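You operate a simulated robot arm through the tools that you are given. There is no shell and no other tool.

You are at the controls of a simulated robot arm. One attempt, no reset.

## Task
Lay the 400 MM tube against the stops, close clamp one, then two.
Fine: fingers clear of the pads. Hands unhurt; nothing dropped, spilt, damaged or left on.

The check looks at the end state, three seconds after you hand in, the way a careful person would. Anything else that was tipped, shoved, dropped, spilled or broken makes it a failure.

## Robot
A 6-joint arm with a three-finger gripper, fixed in place. Base frame: the origin is at the foot of the arm, x ahead of it, y to its left, z up; the work surface is at about z = 0.8. Lengths are in m, angles in degrees, forces in N, time in s.
Its first joint turns from -166.0 to 166.0 degrees. Payload 4.89 kg.
Tool frame: the origin (TCP) lies between the finger pads and is the grasp point; the fingertips stand 0.03 m ahead of it; z points along the fingers, y is the line along which they close. Largest opening 0.164 m; the body of the gripper starts 0.125 m behind the TCP.
Orientation is that of the tool frame in the base frame, as a unit quaternion [x, y, z, w]. With the fingers straight down and closing along the base's y, the tool's x points along the base's -x, its y along +y and its z along -z.

## Interface
- The arm moves only by the tool play_rows. Its argument "increments" is a list of rows, each a list of 7 numbers: the turn, a rotation vector about the tool's x, y, z in degrees, then the shift along the tool's x, y, z in m, then the closure in counts, from 0 (fully open) to 255 (shut). In form: [[wx, wy, wz, x, y, z, hand], ...]. A call has 1 to 20 rows; each row is the pose to reach, as a shift and turn from the pose commanded when the call began, along the tool's axes at that moment. A row lasts 0.2 s, in which the tool goes at most 0.05 m and 8.6 degrees; a call with a longer step from one row to the next is refused whole, and so is a gripper value outside its range. A pose out of reach is approached as far as the arm can. The call stops where the force on the tool passes 60 N (or 10 N more than at its start, if that is more) or the arm is blocked; 0.2 s more then pass. Each finger travels about 0.108 m/s and halts on what it meets, pressing with about 27 N; the grip force reading is that of the motor and also rises with nothing between the fingers. The clock runs only during rows and for 0.2 s after the last one: add rows that repeat a pose to give the fingers time. The reply holds the time, the measured pose of the TCP, the force on the tool along the base axes, the opening and the grip force, in the units named above and with some noise, with the torque about the TCP (base axes, N m) and any sound that the robot's microphone picked up, and new pictures: "show" is both (left out), scene, wrist or none.
- Cameras (640 x 400 px; columns grow to the right, rows downward): "scene" is fixed at [0.0504, -0.6505, 1.5951]; the picture's right is [0.93, -0.37, 0.00], its down [-0.15, -0.37, -0.92] and it looks along [0.34, 0.85, -0.40] (base axes); focal length 312 px, centre (320, 200). "wrist" rides on the gripper at [0.076, -0.002, -0.152] in the tool frame; the picture's right is [0.02, 1.00, 0.00], its down [-0.88, 0.02, -0.47] and it looks along [-0.47, 0.01, 0.88] (tool axes); focal length 247 px, centre (320, 200). There is no depth. A picture from a camera that has moved, and an enlarged one, comes with that camera's place and axes in the base frame and with its lens.
- lift_body(by): slides the trunk up (or, below 0, down) by that many m; the arm rides with it, the base frame stays. It gives what a move gives, with no picture.
- close_up(camera, box): a new picture of the part [left, top, right, bottom] of that camera's present view, enlarged. It takes no simulated time.
- close_job(): hands the job in; it is judged then, once.

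Nothing tells you positions but the pictures and the camera data. Unless the task says otherwise, let go and move clear before handing in.

The tools are called by a JSON object that holds its "api" and its "payload". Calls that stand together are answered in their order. play_rows: Moves the arm, as the interface text tells. Its arguments: {"type":"object","properties":{"increments":{"type":"array","items":{"type":"array","items":{"type":"number"}}},"show":{"type":"string","enum":["both","scene","wrist","none"]}},"required":["increments"]} The other tools are called the same way: lift_body (by) slides the trunk up or down; close_up (camera, box) takes an enlarged picture of a part of a camera's view; close_job () hands the job in.

At the start:

```text
time_s: 0.0
position: [0.5217, 0.509, 1.2248]
tool_rot: [0.001, 1.0, 0.0, 0.0]
force: [0.3, 0.4, 0.0]
torque: [-0.02, -0.01, 0.0]
opening: 0.1641
grasp_force: 0.0
trunk travel left (down, up): [-0.125, 0.265]
```

scene: 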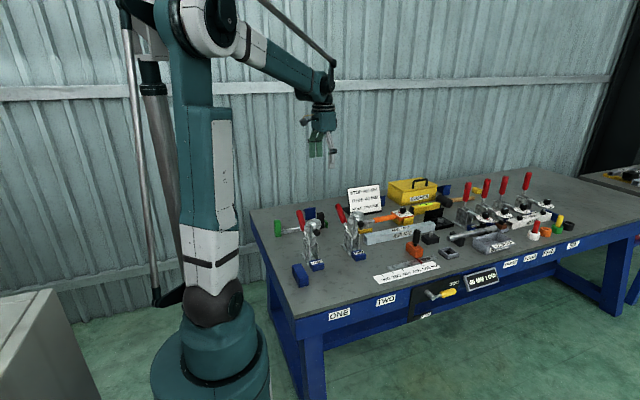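
wrist: 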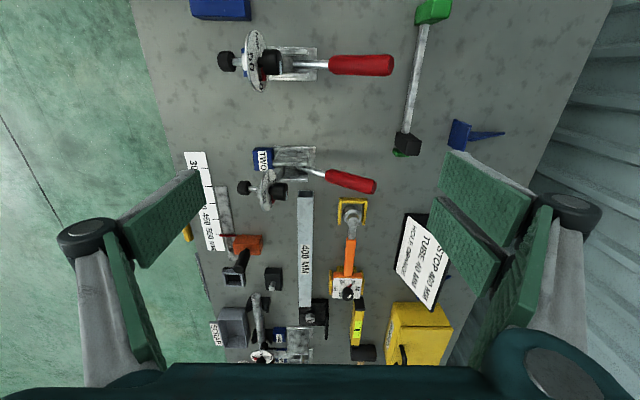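

I see a bench with several toggle clamps, a grey tube marked 400 MM, a scale, signs, and some other tools. I'll look closer before I move anything.

{"api": "close_up", "payload": {"camera": "scene", "box": [260, 170, 420, 290]}}

{"api": "close_up", "payload": {"camera": "scene", "box": [400, 160, 600, 290]}}

{"api": "close_up", "payload": {"camera": "wrist", "box": [180, 130, 480, 370]}}

{"api": "close_up", "payload": {"camera": "wrist", "box": [160, 0, 480, 210]}}

{"api": "close_up", "payload": {"camera": "scene", "box": [330, 160, 440, 230]}}

{"api": "close_up", "payload": {"camera": "scene", "box": [310, 240, 510, 340]}}

```text
3.33 times, centred on (340, 230) of scene
camera zoom: at [0.0504, -0.6505, 1.5951], right [0.93, -0.37, 0.0], down [-0.15, -0.37, -0.92], along [0.34, 0.85, -0.4], focal length 1039 px, centre (253, 100)
```

zoom: 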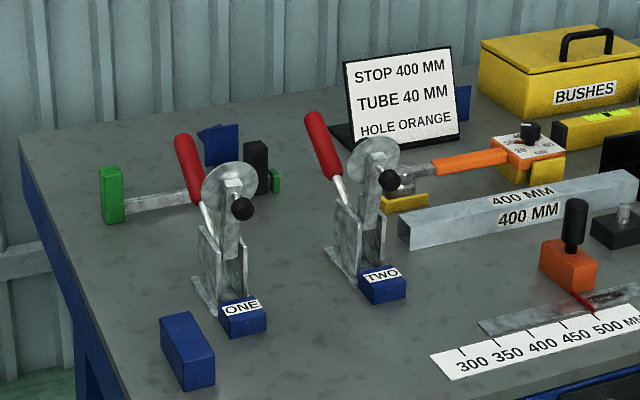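

```text
3.08 times, centred on (500, 225) of scene
camera zoom: at [0.0504, -0.6505, 1.5951], right [0.93, -0.37, 0.0], down [-0.15, -0.37, -0.92], along [0.34, 0.85, -0.4], focal length 959 px, centre (-234, 123)
```

zoom: 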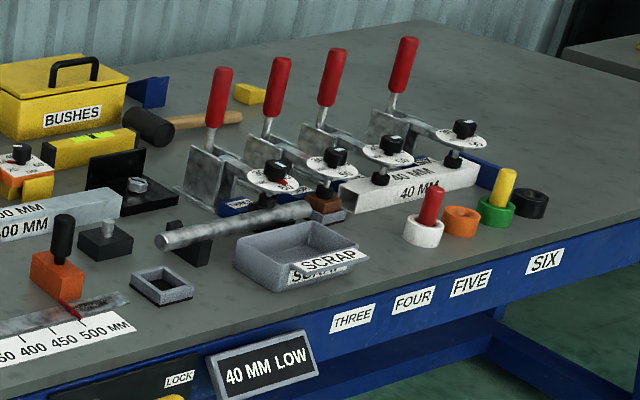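

```text
1.67 times, centred on (330, 250) of wrist
camera zoom: at [0.445, 0.5059, 1.3797], right [-0.02, 1.0, 0.0], down [0.88, 0.02, 0.47], along [0.47, 0.01, -0.88], focal length 412 px, centre (303, 117)
```

zoom: 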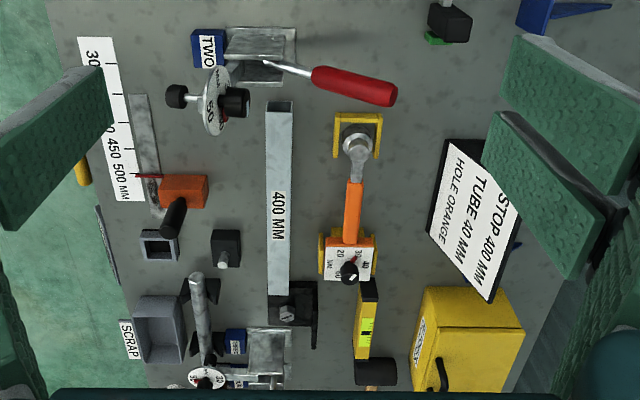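

```text
1.90 times, centred on (320, 105) of wrist
camera zoom: at [0.445, 0.5059, 1.3797], right [-0.02, 1.0, 0.0], down [0.88, 0.02, 0.47], along [0.47, 0.01, -0.88], focal length 470 px, centre (320, 381)
```

zoom: 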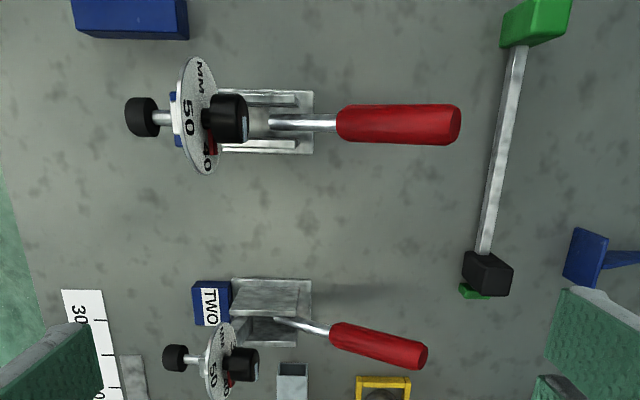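

```text
5.71 times, centred on (385, 195) of scene
camera zoom: at [0.0504, -0.6505, 1.5951], right [0.93, -0.37, 0.0], down [-0.15, -0.37, -0.92], along [0.34, 0.85, -0.4], focal length 1781 px, centre (-51, 229)
```

zoom: 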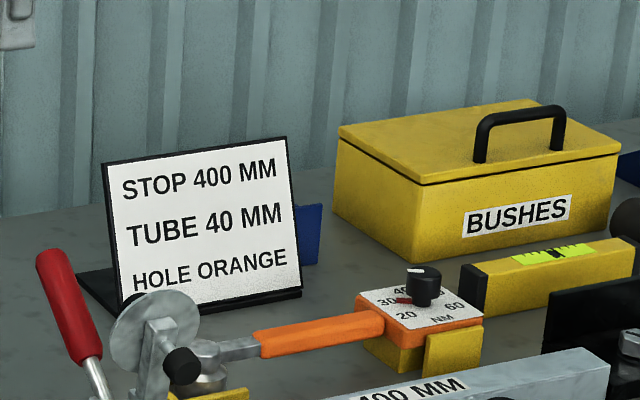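

```text
3.20 times, centred on (410, 290) of scene
camera zoom: at [0.0504, -0.6505, 1.5951], right [0.93, -0.37, 0.0], down [-0.15, -0.37, -0.92], along [0.34, 0.85, -0.4], focal length 997 px, centre (32, -88)
```

zoom: 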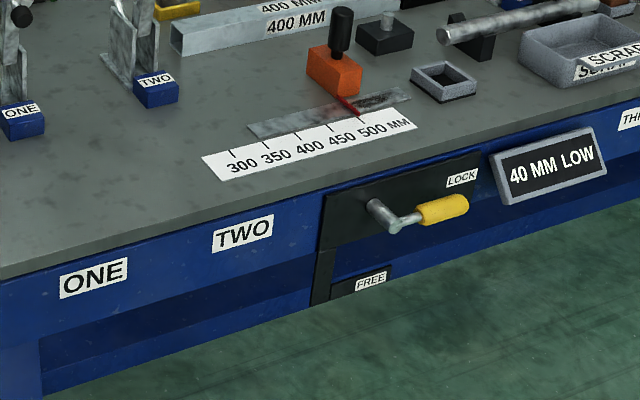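

The 400 mm tube lies at about x 0.71–1.11, y 0.475. The fixture is the blue end block near (0.36, 0.33) plus the blue stop blocks ONE (x≈0.44) and TWO (x≈0.64). Both clamps are open, with handles leaning to +y and arms up. I'll swing the wrist camera round to the handle side to read the dials before touching anything.

{"api": "play_rows", "payload": {"increments": [[0, 0, 8, 0, 0.015, 0.007, 0], [0, 0, 16, -0.001, 0.03, 0.014, 0], [0, 0, 24, -0.002, 0.045, 0.021, 0], [0, 0, 32, -0.003, 0.06, 0.028, 0], [0, 0, 40, -0.004, 0.075, 0.035, 0], [0, 0, 48, -0.005, 0.09, 0.042, 0], [0, 0, 56, -0.006, 0.105, 0.049, 0], [0, 0, 64, -0.007, 0.12, 0.056, 0], [0, 0, 72, -0.008, 0.135, 0.063, 0], [0, 0, 80, -0.01, 0.15, 0.07, 0], [0, 0, 85, -0.01, 0.15, 0.07, 0], [0, 0, 90, -0.01, 0.15, 0.07, 0]]}}

```text
time_s: 2.6
position: [0.5304, 0.6596, 1.1555]
tool_rot: [0.708, 0.706, 0.0, 0.0]
force: [0.2, 0.3, 0.1]
torque: [-0.04, 0.0, 0.03]
opening: 0.1641
grasp_force: 0.1
trunk travel left (down, up): [-0.125, 0.265]
camera wrist: at [0.5296, 0.7339, 1.3095], right [1.0, 0.02, 0.0], down [0.02, -0.88, 0.47], along [0.01, -0.47, -0.88], focal length 247 px, centre (320, 200)
```

scene: 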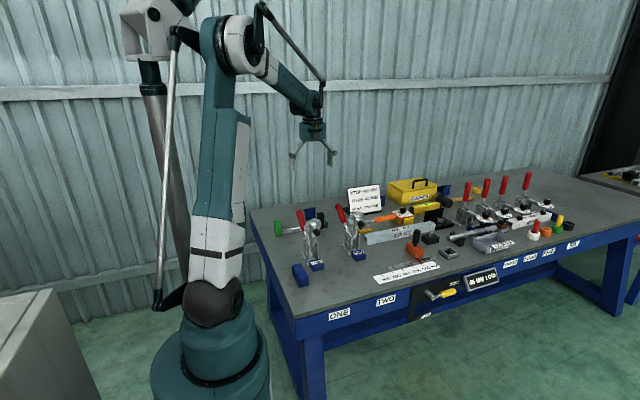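
wrist: 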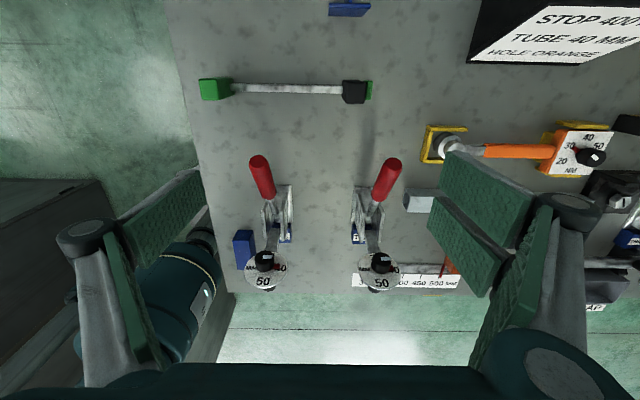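

{"api": "close_up", "payload": {"camera": "wrist", "box": [230, 230, 310, 300]}}

{"api": "close_up", "payload": {"camera": "wrist", "box": [340, 230, 420, 300]}}

{"api": "close_up", "payload": {"camera": "wrist", "box": [230, 140, 430, 300]}}

{"api": "close_up", "payload": {"camera": "scene", "box": [455, 180, 555, 250]}}

{"api": "close_up", "payload": {"camera": "scene", "box": [280, 200, 380, 290]}}

```text
5.71 times, centred on (270, 265) of wrist
camera zoom: at [0.5296, 0.7339, 1.3095], right [1.0, 0.02, 0.0], down [0.02, -0.88, 0.47], along [0.01, -0.47, -0.88], focal length 1411 px, centre (606, -171)
```

zoom: 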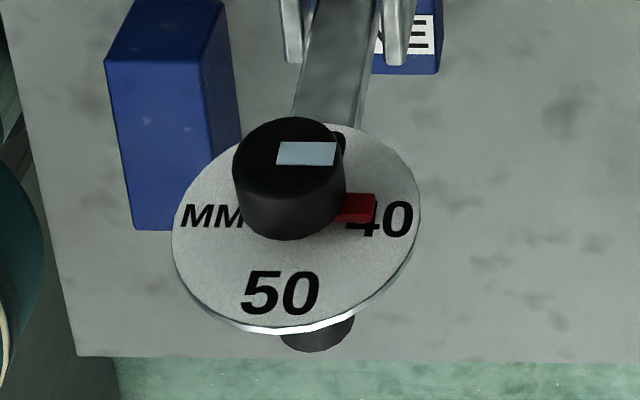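

```text
5.71 times, centred on (380, 265) of wrist
camera zoom: at [0.5296, 0.7339, 1.3095], right [1.0, 0.02, 0.0], down [0.02, -0.88, 0.47], along [0.01, -0.47, -0.88], focal length 1411 px, centre (-23, -171)
```

zoom: 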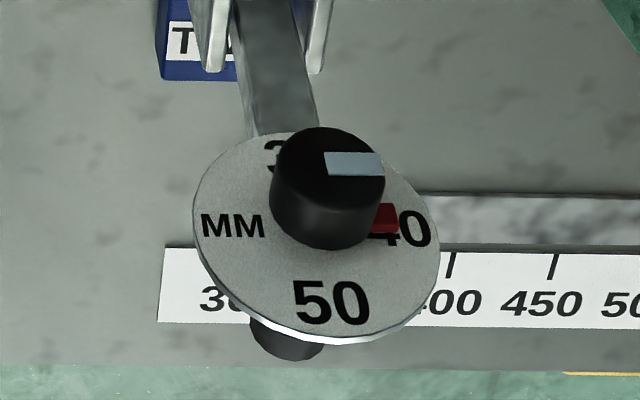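

```text
2.50 times, centred on (330, 220) of wrist
camera zoom: at [0.5296, 0.7339, 1.3095], right [1.0, 0.02, 0.0], down [0.02, -0.88, 0.47], along [0.01, -0.47, -0.88], focal length 617 px, centre (295, 150)
```

zoom: 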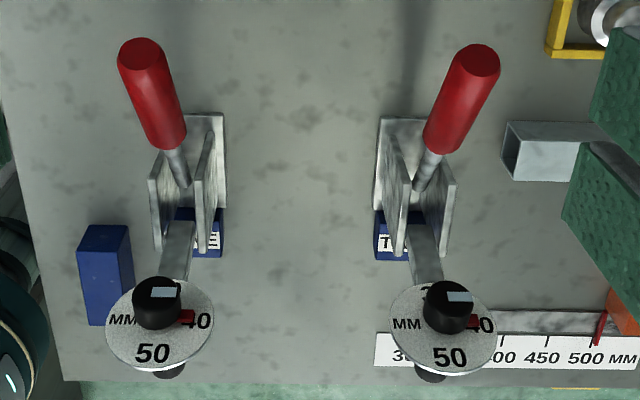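

```text
5.71 times, centred on (505, 215) of scene
camera zoom: at [0.0504, -0.6505, 1.5951], right [0.93, -0.37, 0.0], down [-0.15, -0.37, -0.92], along [0.34, 0.85, -0.4], focal length 1781 px, centre (-737, 114)
```

zoom: 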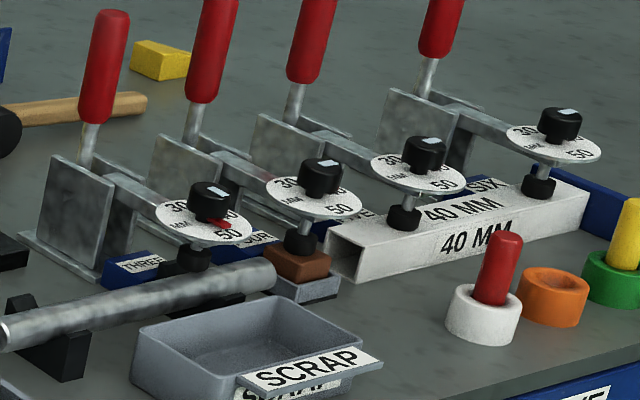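

```text
4.44 times, centred on (330, 245) of scene
camera zoom: at [0.0504, -0.6505, 1.5951], right [0.93, -0.37, 0.0], down [-0.15, -0.37, -0.92], along [0.34, 0.85, -0.4], focal length 1385 px, centre (276, 0)
```

zoom: 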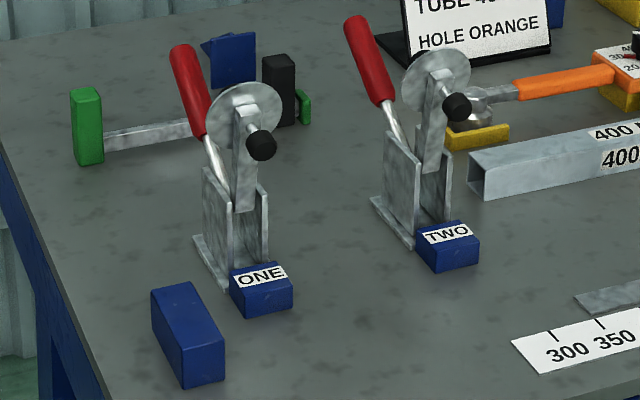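

Both dials are set to 40 MM and clamps one and two are open, so the dials need no change. Next I turn back and hover over the middle of the 400 mm tube at about (0.91, 0.475).

{"api": "play_rows", "payload": {"increments": [[0, 0, -7.5, -0.015, 0.03, 0, 0], [0, 0, -15, -0.03, 0.06, 0, 0], [0, 0, -22.5, -0.045, 0.09, 0, 0], [0, 0, -30, -0.06, 0.12, 0, 0], [0, 0, -37.5, -0.075, 0.15, 0, 0], [0, 0, -45, -0.09, 0.18, 0, 0], [0, 0, -52.5, -0.105, 0.21, 0, 0], [0, 0, -60, -0.12, 0.24, 0, 0], [0, 0, -67.5, -0.135, 0.27, 0, 0], [0, 0, -75, -0.15, 0.3, 0, 0], [0, 0, -82.5, -0.17, 0.34, 0, 0], [0, 0, -90, -0.185, 0.382, 0, 0], [0, 0, -90, -0.185, 0.382, 0, 0]]}}

```text
time_s: 5.4
position: [0.9118, 0.4724, 1.1549]
tool_rot: [-0.001, 1.0, 0.001, 0.0]
force: [-0.3, -0.1, -0.5]
torque: [0.04, 0.07, 0.01]
opening: 0.164
grasp_force: 0.1
trunk travel left (down, up): [-0.125, 0.265]
camera wrist: at [0.8372, 0.4697, 1.3084], right [-0.02, 1.0, 0.0], down [0.88, 0.02, 0.47], along [0.47, 0.01, -0.88], focal length 247 px, centre (320, 200)
```

scene: 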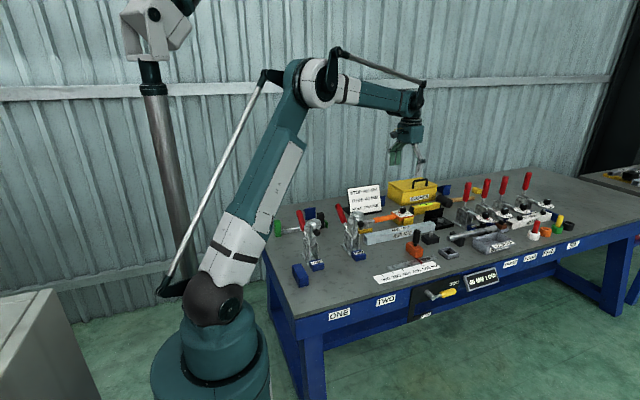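
wrist: 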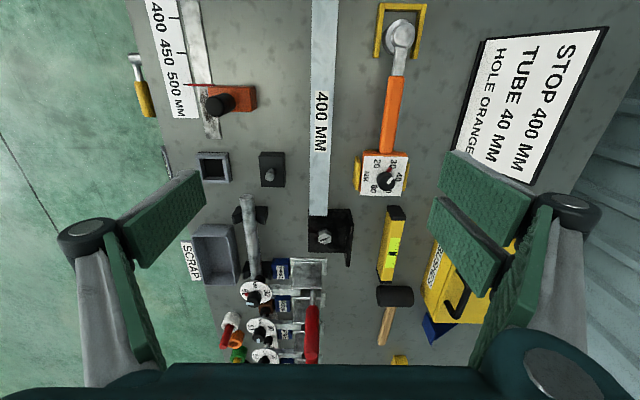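

{"api": "close_up", "payload": {"camera": "wrist", "box": [200, 130, 420, 290]}}

{"api": "close_up", "payload": {"camera": "scene", "box": [350, 200, 470, 270]}}

```text
2.50 times, centred on (310, 210) of wrist
camera zoom: at [0.8372, 0.4697, 1.3084], right [-0.02, 1.0, 0.0], down [0.88, 0.02, 0.47], along [0.47, 0.01, -0.88], focal length 617 px, centre (345, 175)
```

zoom: 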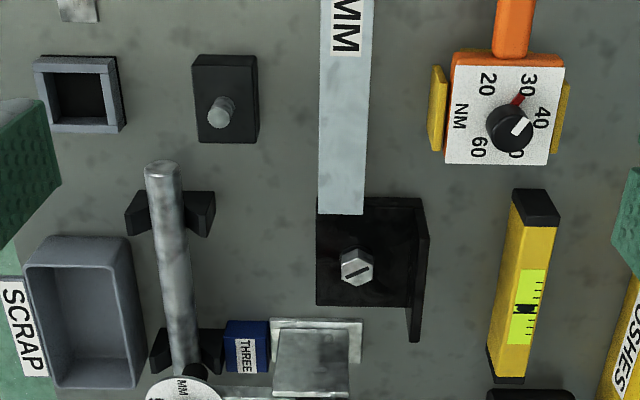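

```text
5.33 times, centred on (410, 235) of scene
camera zoom: at [0.0504, -0.6505, 1.5951], right [0.93, -0.37, 0.0], down [-0.15, -0.37, -0.92], along [0.34, 0.85, -0.4], focal length 1662 px, centre (-160, 13)
```

zoom: 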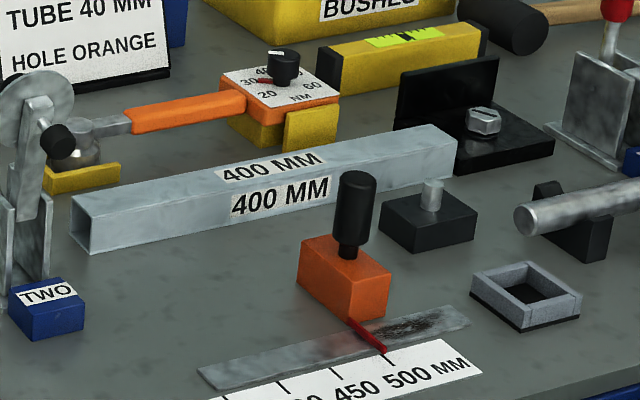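

The tube's centre is about 1.03 m out, beyond the stated reach near the surface. I'll lower the trunk, which should extend the low reach; nothing stands under the gripper at that height.

{"api": "lift_body", "payload": {"by": -0.12}}

```text
time_s: 6.9
position: [0.9112, 0.4729, 1.0343]
tool_rot: [0.0, 1.0, 0.0, 0.0]
force: [0.2, 0.7, 0.6]
torque: [0.02, 0.0, 0.02]
opening: 0.164
grasp_force: 0.0
trunk travel left (down, up): [-0.005, 0.385]
```

{"api": "play_rows", "payload": {"increments": [[0, 0, 0, 0, 0, 0.03, 60], [0, 0, 0, 0, 0, 0.06, 110], [0, 0, 0, 0, 0, 0.09, 110], [0, 0, 0, 0, 0, 0.12, 110], [0, 0, 0, 0, 0, 0.12, 110]]}}

```text
time_s: 8.1
position: [0.9111, 0.4732, 0.9152]
tool_rot: [-0.001, 1.0, 0.001, 0.0]
force: [-0.8, -0.6, 0.7]
torque: [-0.01, 0.01, -0.03]
opening: 0.0932
grasp_force: 0.1
trunk travel left (down, up): [-0.005, 0.385]
camera wrist: at [0.836, 0.4706, 1.0687], right [-0.02, 1.0, 0.0], down [0.88, 0.02, 0.47], along [0.47, 0.01, -0.88], focal length 247 px, centre (320, 200)
```

scene: 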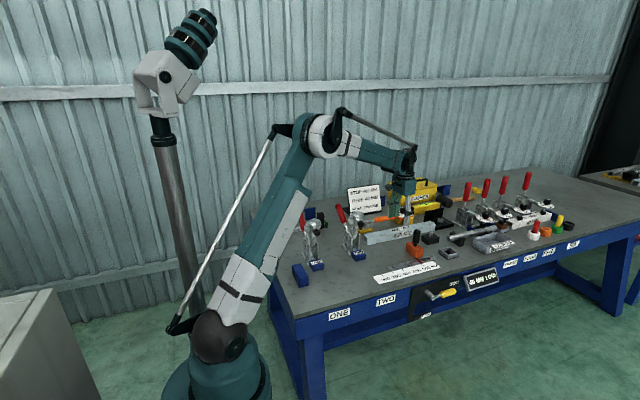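
wrist: 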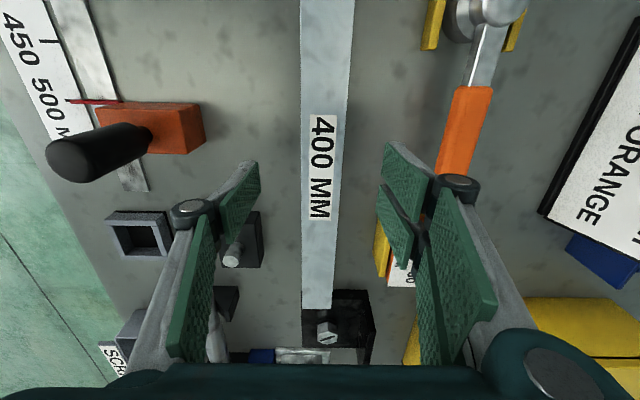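

The tube is centred between the fingers at y≈0.4745, with its midpoint at x≈0.92. I'll go down and grip it.

{"api": "play_rows", "payload": {"increments": [[0, 0, 0, -0.005, 0.001, 0.025, 110], [0, 0, 0, -0.008, 0.0015, 0.05, 110], [0, 0, 0, -0.008, 0.0015, 0.065, 110], [0, 0, 0, -0.008, 0.0015, 0.075, 110], [0, 0, 0, -0.008, 0.0015, 0.075, 110]]}}

```text
time_s: 9.3
position: [0.9204, 0.4739, 0.8396]
tool_rot: [0.0, 1.0, 0.0, 0.0]
force: [-0.2, 0.1, -0.1]
torque: [0.0, -0.01, -0.02]
opening: 0.0933
grasp_force: 0.1
trunk travel left (down, up): [-0.005, 0.385]
camera wrist: at [0.8441, 0.4719, 0.9937], right [-0.02, 1.0, 0.0], down [0.88, 0.02, 0.47], along [0.47, 0.01, -0.88], focal length 247 px, centre (320, 200)
```

scene: 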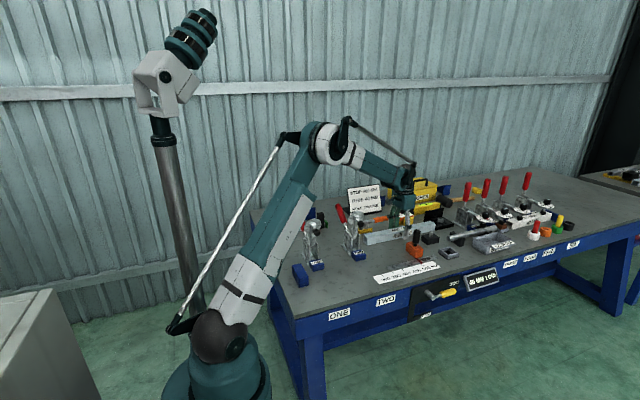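
wrist: 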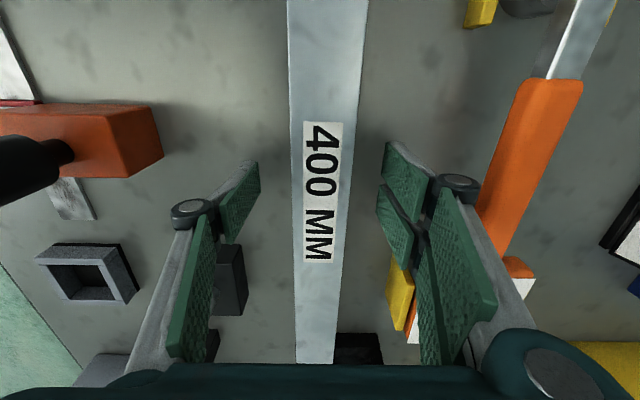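

{"api": "play_rows", "payload": {"increments": [[0, 0, 0, 0, 0, 0, 150], [0, 0, 0, 0, 0, 0, 190], [0, 0, 0, 0, 0, 0, 230], [0, 0, 0, 0, 0, 0, 255], [0, 0, 0, 0, 0, 0, 255]], "show": "wrist"}}

```text
time_s: 10.5
position: [0.9204, 0.4744, 0.8379]
tool_rot: [0.0, 1.0, 0.0, 0.0]
force: [0.1, -0.2, 0.1]
torque: [-0.03, 0.02, -0.56]
opening: 0.04
grasp_force: 26.8
trunk travel left (down, up): [-0.005, 0.385]
camera wrist: at [0.8441, 0.4719, 0.9939], right [-0.02, 1.0, 0.0], down [0.88, 0.02, 0.47], along [0.47, 0.01, -0.88], focal length 247 px, centre (320, 200)
```

wrist: 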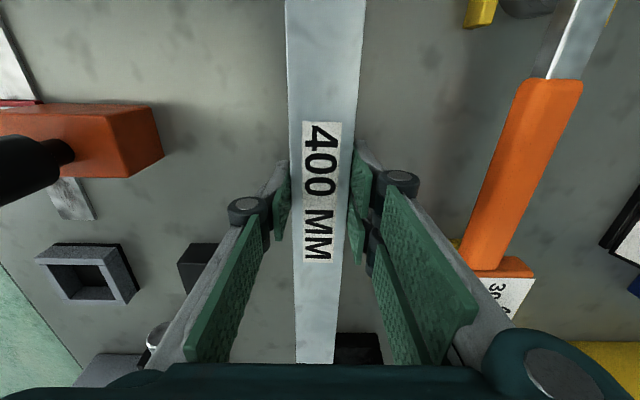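

The grip is good: opening 0.040 m at about 27 N. I'll lift gently and watch for droop.

{"api": "play_rows", "payload": {"increments": [[0, 0, 0, 0, 0, -0.008, 255], [0, 0, 0, 0, 0, -0.02, 255], [0, 0, 0, 0, 0, -0.035, 255], [0, 0, 0, 0, 0, -0.055, 255], [0, 0, 0, 0, 0, -0.08, 255], [0, 0, 0, 0, 0, -0.105, 255], [0, 0, 0, 0, 0, -0.13, 255], [0, 0, 0, 0, 0, -0.155, 255], [0, 0, 0, 0, 0, -0.18, 255], [0, 0, 0, 0, 0, -0.2, 255], [0, 0, 0, 0, 0, -0.2, 255]]}}

```text
time_s: 12.9
position: [0.9199, 0.4738, 1.0401]
tool_rot: [0.0, 1.0, 0.0, -0.001]
force: [0.2, 0.3, -6.8]
torque: [0.02, 0.03, -0.02]
opening: 0.0397
grasp_force: 27.0
trunk travel left (down, up): [-0.005, 0.385]
camera wrist: at [0.844, 0.4716, 1.1942], right [-0.02, 1.0, 0.0], down [0.88, 0.02, 0.47], along [0.47, 0.01, -0.88], focal length 247 px, centre (320, 200)
```

scene: 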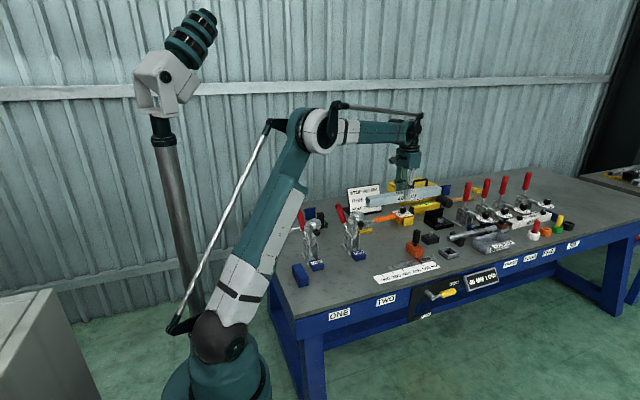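
wrist: 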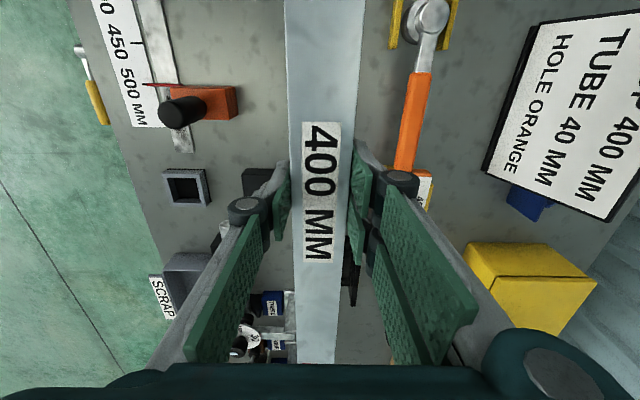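

The tube is level and firmly held at about 0.7 kg. Next I go out to −y, clear of the clamps, then across to −x in front of the fixture, staying high.

{"api": "play_rows", "payload": {"increments": [[0, 0, 0, 0, -0.01, 0, 255], [0, 0, 0, 0, -0.03, 0, 255], [0, 0, 0, 0, -0.06, 0, 255], [0, 0, 0, 0, -0.09, 0, 255], [0, 0, 0, 0, -0.12, 0, 255], [0, 0, 0, 0, -0.15, 0, 255], [0, 0, 0, 0, -0.18, 0, 255], [0, 0, 0, 0.01, -0.205, 0, 255], [0, 0, 0, 0.03, -0.22, 0, 255], [0, 0, 0, 0.06, -0.225, 0, 255], [0, 0, 0, 0.09, -0.225, 0, 255], [0, 0, 0, 0.12, -0.225, 0, 255], [0, 0, 0, 0.15, -0.225, 0, 255], [0, 0, 0, 0.18, -0.225, 0, 255], [0, 0, 0, 0.21, -0.225, 0, 255], [0, 0, 0, 0.24, -0.225, 0, 255], [0, 0, 0, 0.27, -0.225, 0, 255], [0, 0, 0, 0.29, -0.225, 0, 255], [0, 0, 0, 0.3, -0.225, 0, 255], [0, 0, 0, 0.3, -0.225, 0, 255]]}}

```text
time_s: 17.1
position: [0.6188, 0.2506, 1.0394]
tool_rot: [0.0, 1.0, 0.001, 0.0]
force: [1.1, -0.9, -8.6]
torque: [-0.03, 0.06, 0.03]
opening: 0.0396
grasp_force: 26.7
trunk travel left (down, up): [-0.005, 0.385]
camera wrist: at [0.5438, 0.247, 1.1933], right [-0.02, 1.0, 0.0], down [0.88, 0.02, 0.47], along [0.47, 0.01, -0.88], focal length 247 px, centre (320, 200)
```

scene: 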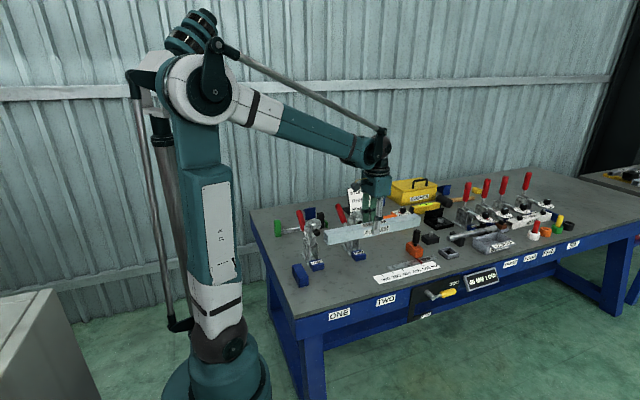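
wrist: 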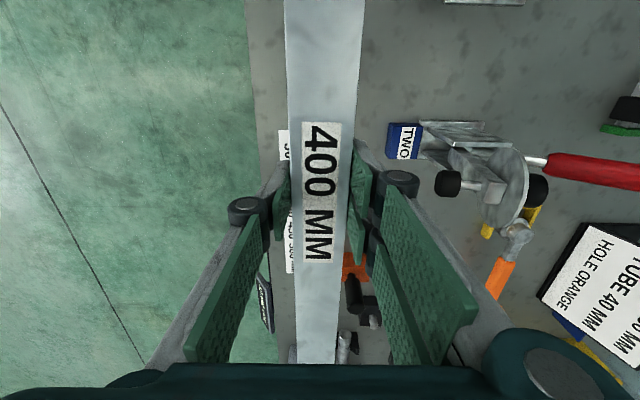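

{"api": "close_up", "payload": {"camera": "wrist", "box": [360, 90, 580, 250]}}

{"api": "close_up", "payload": {"camera": "scene", "box": [270, 170, 450, 300]}}

```text
2.50 times, centred on (470, 170) of wrist
camera zoom: at [0.5438, 0.247, 1.1933], right [-0.02, 1.0, 0.0], down [0.88, 0.02, 0.47], along [0.47, 0.01, -0.88], focal length 617 px, centre (-55, 275)
```

zoom: 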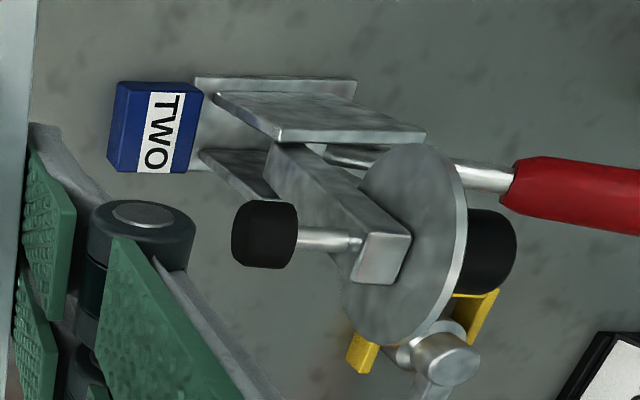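

```text
3.08 times, centred on (360, 235) of scene
camera zoom: at [0.0504, -0.6505, 1.5951], right [0.93, -0.37, 0.0], down [-0.15, -0.37, -0.92], along [0.34, 0.85, -0.4], focal length 959 px, centre (197, 92)
```

zoom: 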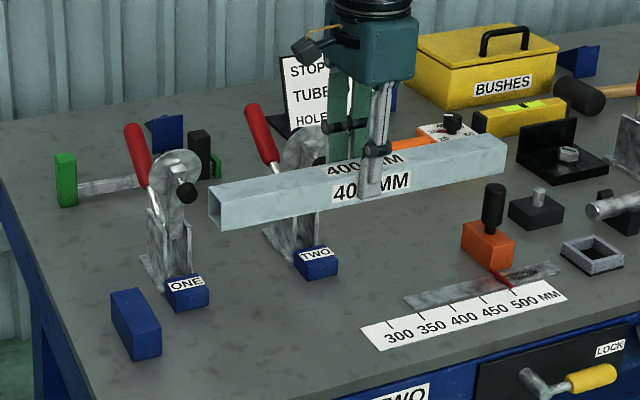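

The stop face is at y≈0.357 and the end block's right face at x≈0.374. I'll lower the tube in front of the fixture at y≈0.25, staying above the rail, and then check clearances.

{"api": "play_rows", "payload": {"increments": [[0, 0, 0, 0.004, 0, 0.02, 255], [0, 0, 0, 0.008, 0, 0.05, 255], [0, 0, 0, 0.012, 0, 0.08, 255], [0, 0, 0, 0.014, 0, 0.11, 255], [0, 0, 0, 0.014, 0, 0.14, 255], [0, 0, 0, 0.014, 0, 0.16, 255], [0, 0, 0, 0.014, 0, 0.172, 255], [0, 0, 0, 0.014, 0, 0.172, 255]]}}

{"api": "close_up", "payload": {"camera": "scene", "box": [270, 190, 450, 300]}}

{"api": "close_up", "payload": {"camera": "wrist", "box": [340, 0, 640, 220]}}

```text
time_s: 18.9
position: [0.6055, 0.2501, 0.8664]
tool_rot: [0.0, 1.0, 0.0, 0.0]
force: [-0.5, 0.3, -7.6]
torque: [0.02, 0.01, 0.01]
opening: 0.0399
grasp_force: 26.8
trunk travel left (down, up): [-0.005, 0.385]
camera wrist: at [0.5303, 0.2469, 1.0218], right [-0.02, 1.0, 0.0], down [0.88, 0.02, 0.47], along [0.47, 0.01, -0.88], focal length 247 px, centre (320, 200)
```

scene: 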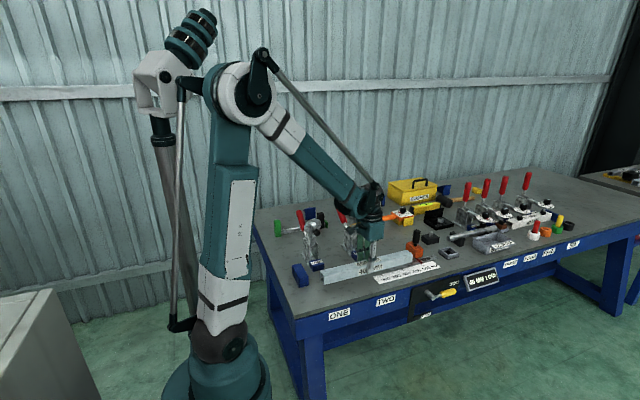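
wrist: 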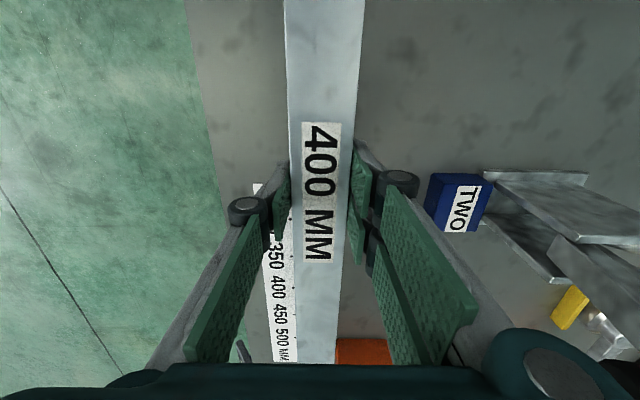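

```text
3.56 times, centred on (360, 245) of scene
camera zoom: at [0.0504, -0.6505, 1.5951], right [0.93, -0.37, 0.0], down [-0.15, -0.37, -0.92], along [0.34, 0.85, -0.4], focal length 1108 px, centre (178, 40)
```

zoom: 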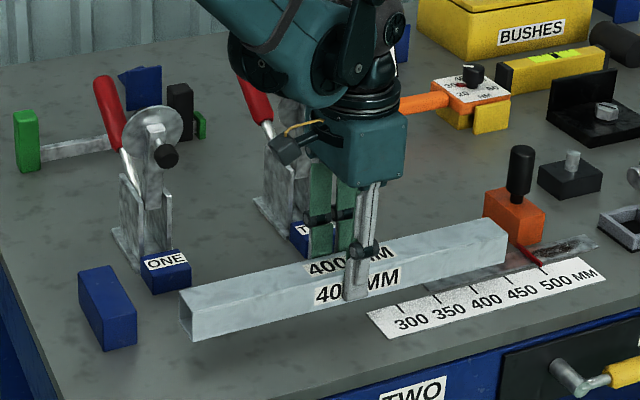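

```text
1.82 times, centred on (490, 110) of wrist
camera zoom: at [0.5303, 0.2469, 1.0218], right [-0.02, 1.0, 0.0], down [0.88, 0.02, 0.47], along [0.47, 0.01, -0.88], focal length 449 px, centre (11, 364)
```

zoom: 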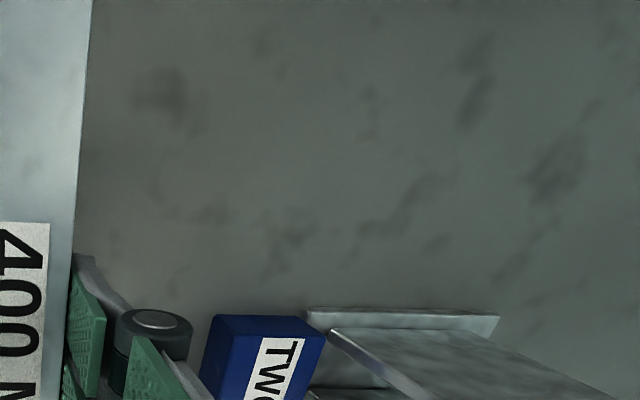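

{"api": "play_rows", "payload": {"increments": [[0, 0, 0, 0.008, 0, 0, 255], [0, 0, 0, 0.0155, 0, 0, 255], [0, 0, 0, 0.0155, 0.015, 0, 255], [0, 0, 0, 0.0155, 0.03, 0, 255], [0, 0, 0, 0.0155, 0.045, 0, 255], [0, 0, 0, 0.0155, 0.06, 0.005, 255], [0, 0, 0, 0.0155, 0.065, 0.015, 255], [0, 0, 0, 0.0155, 0.065, 0.022, 255], [0, 0, 0, 0.0155, 0.065, 0.0245, 255], [0, 0, 0, 0.0155, 0.065, 0.0245, 255]]}}

{"api": "close_up", "payload": {"camera": "scene", "box": [270, 190, 450, 300]}}

```text
time_s: 21.1
position: [0.5908, 0.3152, 0.8426]
tool_rot: [0.0, 1.0, 0.0, 0.0]
force: [0.3, -0.7, -8.4]
torque: [0.01, 0.07, 0.02]
opening: 0.0396
grasp_force: 27.4
trunk travel left (down, up): [-0.005, 0.385]
camera wrist: at [0.5147, 0.3121, 0.9972], right [-0.02, 1.0, 0.0], down [0.88, 0.02, 0.47], along [0.47, 0.01, -0.88], focal length 247 px, centre (320, 200)
```

scene: 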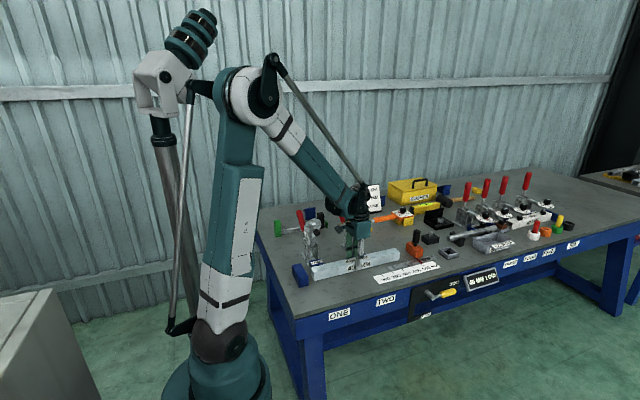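
wrist: 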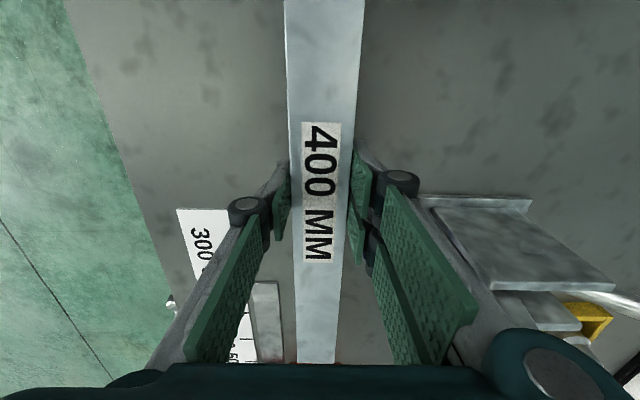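

```text
3.56 times, centred on (360, 245) of scene
camera zoom: at [0.0504, -0.6505, 1.5951], right [0.93, -0.37, 0.0], down [-0.15, -0.37, -0.92], along [0.34, 0.85, -0.4], focal length 1108 px, centre (178, 40)
```

zoom: 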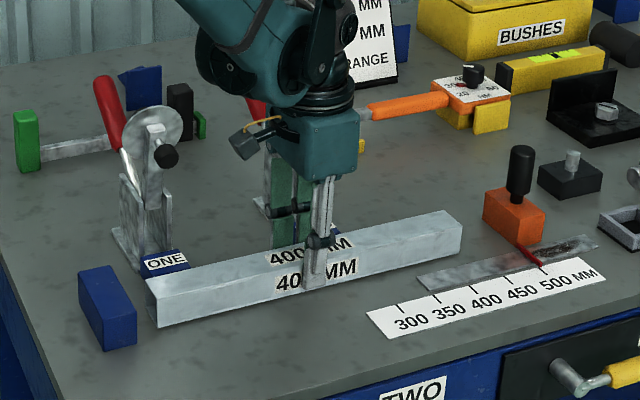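

{"api": "play_rows", "payload": {"increments": [[0, 0, 0, 0, 0.006, 0.001, 255], [0, 0, 0, 0, 0.012, 0.001, 255], [0, 0, 0, 0, 0.017, 0.001, 255], [0, 0, 0, 0, 0.017, 0.001, 255]]}}

{"api": "close_up", "payload": {"camera": "scene", "box": [280, 210, 400, 290]}}

```text
time_s: 21.9
position: [0.5908, 0.3225, 0.842]
tool_rot: [0.003, 1.0, -0.003, 0.0]
force: [0.7, -21.1, -2.4]
torque: [-0.09, -0.07, -0.58]
opening: 0.0397
grasp_force: 27.1
trunk travel left (down, up): [-0.005, 0.385]
stopped in row 3: the force on the tool passed its limit at 69 N (the readings are from after the stop); the commanded pose is now the measured one
camera wrist: at [0.5152, 0.3222, 0.9959], right [-0.02, 1.0, -0.01], down [0.88, 0.02, 0.47], along [0.47, 0.0, -0.88], focal length 247 px, centre (320, 200)
```

scene: 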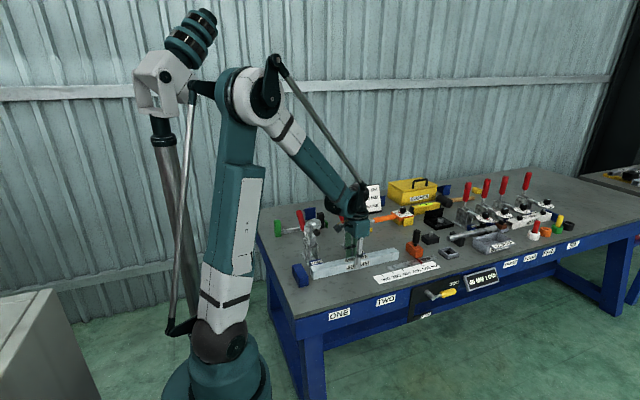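
wrist: 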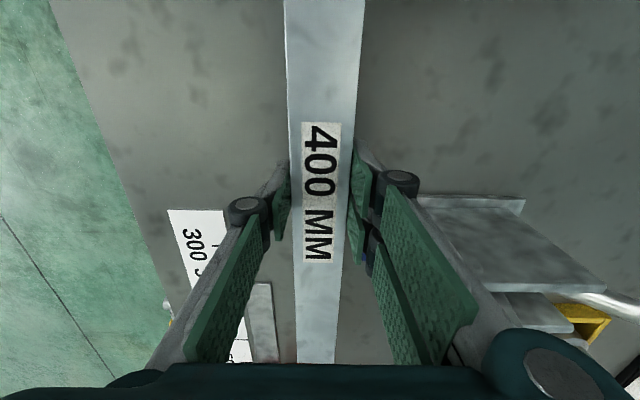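

```text
5.00 times, centred on (340, 250) of scene
camera zoom: at [0.0504, -0.6505, 1.5951], right [0.93, -0.37, 0.0], down [-0.15, -0.37, -0.92], along [0.34, 0.85, -0.4], focal length 1558 px, centre (220, -50)
```

zoom: 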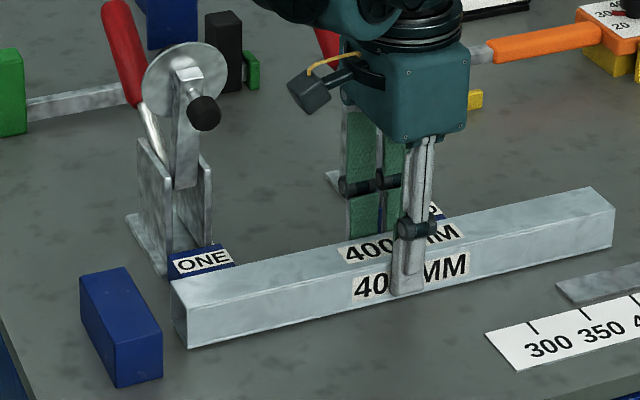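

The contact came too early, at y≈0.3225. I think the gripper body met the dial of clamp TWO, which reaches to x≈0.60, and the tube itself isn't at the stops yet. I'll back off, straighten the tool, and look.

{"api": "play_rows", "payload": {"increments": [[-0.15, 0, -0.15, 0, -0.005, 0, 255], [-0.34, 0, -0.34, 0, -0.0105, 0, 255], [-0.34, 0, -0.34, 0, -0.0105, 0, 255]]}}

{"api": "close_up", "payload": {"camera": "scene", "box": [280, 200, 400, 290]}}

```text
time_s: 22.7
position: [0.5915, 0.3147, 0.8426]
tool_rot: [-0.002, 1.0, 0.0, 0.0]
force: [-1.0, 1.1, -8.3]
torque: [0.03, 0.05, 0.02]
opening: 0.0401
grasp_force: 27.2
trunk travel left (down, up): [-0.005, 0.385]
camera wrist: at [0.5149, 0.3124, 0.9957], right [-0.02, 1.0, 0.0], down [0.88, 0.02, 0.47], along [0.47, 0.01, -0.88], focal length 247 px, centre (320, 200)
```

scene: 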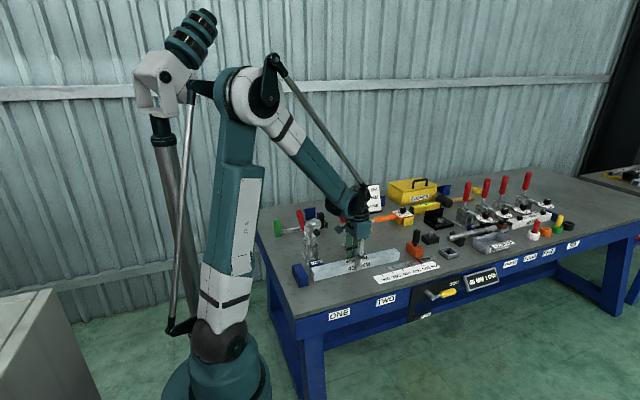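
wrist: 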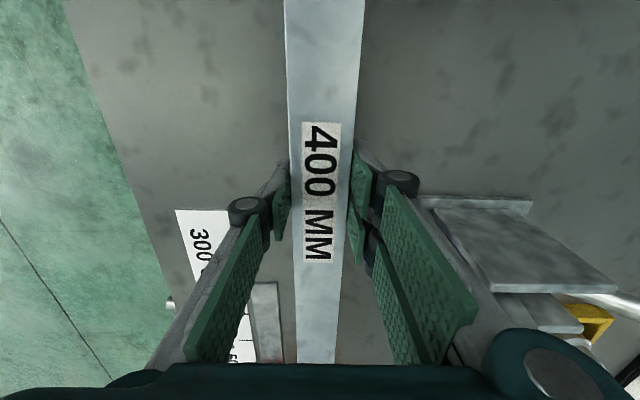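

```text
4.44 times, centred on (340, 245) of scene
camera zoom: at [0.0504, -0.6505, 1.5951], right [0.93, -0.37, 0.0], down [-0.15, -0.37, -0.92], along [0.34, 0.85, -0.4], focal length 1385 px, centre (231, 0)
```

zoom: 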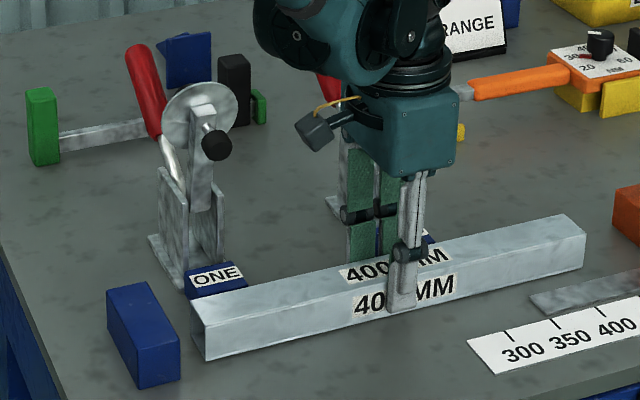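

I'll slide the tube toward the end block in −x in small steps, watching the force.

{"api": "play_rows", "payload": {"increments": [[0, 0, 0, 0.003, -0.002, 0, 255], [0, 0, 0, 0.006, -0.003, 0, 255], [0, 0, 0, 0.009, -0.003, 0, 255], [0, 0, 0, 0.011, -0.003, 0.001, 255], [0, 0, 0, 0.012, -0.003, 0.002, 255], [0, 0, 0, 0.012, -0.003, 0.002, 255]], "show": "none"}}

{"api": "close_up", "payload": {"camera": "scene", "box": [280, 230, 370, 290]}}

```text
time_s: 24.1
position: [0.5797, 0.3117, 0.8395]
tool_rot: [-0.001, 1.0, -0.001, 0.0]
force: [4.8, 0.6, 6.5]
torque: [-0.21, -0.3, 0.06]
opening: 0.0399
grasp_force: 26.7
trunk travel left (down, up): [-0.005, 0.385]
```

```text
6.67 times, centred on (325, 260) of scene
camera zoom: at [0.0504, -0.6505, 1.5951], right [0.93, -0.37, 0.0], down [-0.15, -0.37, -0.92], along [0.34, 0.85, -0.4], focal length 2078 px, centre (287, -200)
```

zoom: 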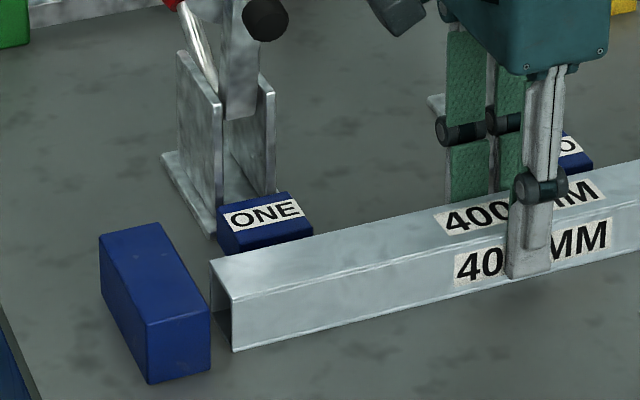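

{"api": "play_rows", "payload": {"increments": [[0, 0, 0, 0, 0, -0.0015, 255], [0, 0, 0, 0.003, 0, -0.0015, 255], [0, 0, 0, 0.006, 0, -0.0015, 255], [0, 0, 0, 0.009, 0, -0.0015, 255], [0, 0, 0, 0.012, 0, -0.0015, 255], [0, 0, 0, 0.013, 0, -0.0015, 255], [0, 0, 0, 0.013, 0, -0.0015, 255]], "show": "none"}}

{"api": "close_up", "payload": {"camera": "scene", "box": [280, 230, 370, 290]}}

```text
time_s: 25.7
position: [0.564, 0.3119, 0.841]
tool_rot: [-0.001, 1.0, -0.001, -0.001]
force: [0.2, 0.3, -7.7]
torque: [0.0, 0.02, 0.02]
opening: 0.0398
grasp_force: 27.4
trunk travel left (down, up): [-0.005, 0.385]
```

```text
6.67 times, centred on (325, 260) of scene
camera zoom: at [0.0504, -0.6505, 1.5951], right [0.93, -0.37, 0.0], down [-0.15, -0.37, -0.92], along [0.34, 0.85, -0.4], focal length 2078 px, centre (287, -200)
```

zoom: 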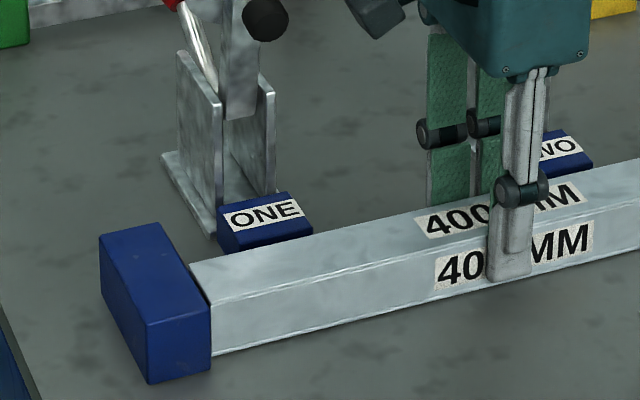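

{"api": "play_rows", "payload": {"increments": [[0, 0, 0, 0.001, 0, 0, 255], [0, 0, 0, 0.002, 0, 0, 255], [0, 0, 0, 0.003, 0, 0, 255], [0, 0, 0, 0.003, 0, 0, 255]], "show": "none"}}

```text
time_s: 26.7
position: [0.5631, 0.3105, 0.8409]
tool_rot: [-0.001, 1.0, -0.001, 0.0]
force: [-0.7, -0.5, -7.6]
torque: [0.03, 0.05, 0.01]
opening: 0.0399
grasp_force: 27.4
trunk travel left (down, up): [-0.005, 0.385]
```

{"api": "play_rows", "payload": {"increments": [[0, 0, 0, 0.001, 0, 0, 255], [0, 0, 0, 0.002, 0, 0, 255], [0, 0, 0, 0.003, 0, 0, 255], [0, 0, 0, 0.004, 0, 0, 255], [0, 0, 0, 0.004, 0, 0, 255]], "show": "none"}}

{"api": "close_up", "payload": {"camera": "scene", "box": [280, 230, 370, 290]}}

```text
time_s: 27.9
position: [0.5586, 0.3111, 0.8411]
tool_rot: [-0.001, 1.0, 0.0, 0.0]
force: [20.9, -0.3, 2.2]
torque: [0.03, -0.62, -0.05]
opening: 0.0396
grasp_force: 26.8
trunk travel left (down, up): [-0.005, 0.385]
```

```text
6.67 times, centred on (325, 260) of scene
camera zoom: at [0.0504, -0.6505, 1.5951], right [0.93, -0.37, 0.0], down [-0.15, -0.37, -0.92], along [0.34, 0.85, -0.4], focal length 2078 px, centre (287, -200)
```

zoom: 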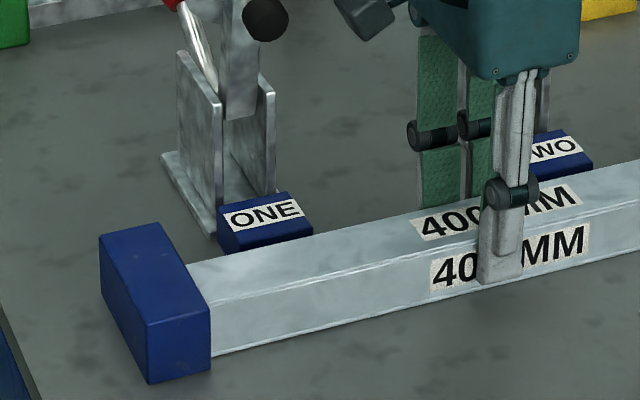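

The tube end is against the end block (Fx +21 N at x≈0.559). I'll ease that slightly and slide in +y toward the stop blocks; the gripper body now clears the dial of clamp TWO.

{"api": "play_rows", "payload": {"increments": [[0, 0, 0, -0.001, 0.002, 0, 255], [0, 0, 0, -0.001, 0.005, 0, 255], [0, 0, 0, -0.001, 0.008, 0, 255], [0, 0, 0, -0.001, 0.011, 0, 255], [0, 0, 0, -0.001, 0.014, 0, 255], [0, 0, 0, -0.001, 0.016, 0, 255], [0, 0, 0, -0.001, 0.016, 0, 255]]}}

{"api": "close_up", "payload": {"camera": "scene", "box": [280, 200, 400, 290]}}

```text
time_s: 29.5
position: [0.5588, 0.3274, 0.8404]
tool_rot: [-0.001, 1.0, -0.001, 0.001]
force: [-0.3, 1.4, -8.3]
torque: [-0.01, 0.09, 0.02]
opening: 0.0399
grasp_force: 26.8
trunk travel left (down, up): [-0.005, 0.385]
camera wrist: at [0.4841, 0.3251, 0.9952], right [-0.02, 1.0, 0.0], down [0.88, 0.02, 0.47], along [0.47, 0.01, -0.88], focal length 247 px, centre (320, 200)
```

scene: 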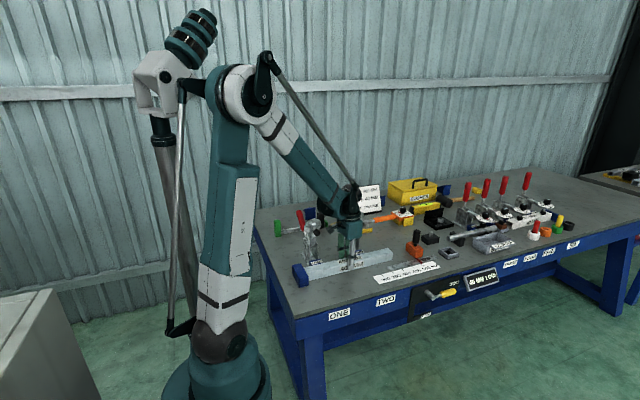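
wrist: 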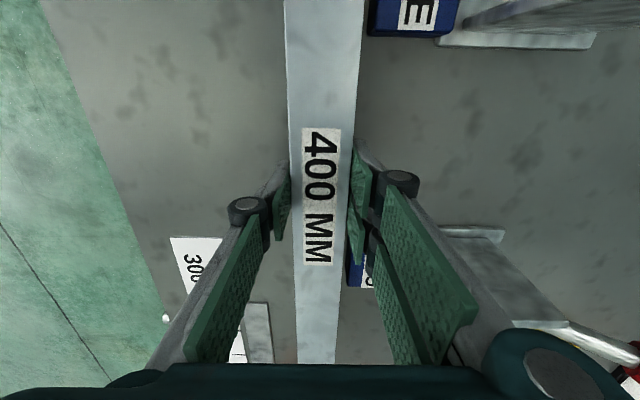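

```text
4.44 times, centred on (340, 245) of scene
camera zoom: at [0.0504, -0.6505, 1.5951], right [0.93, -0.37, 0.0], down [-0.15, -0.37, -0.92], along [0.34, 0.85, -0.4], focal length 1385 px, centre (231, 0)
```

zoom: 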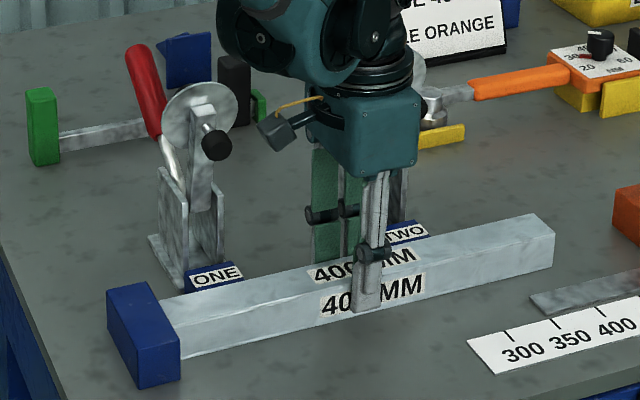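

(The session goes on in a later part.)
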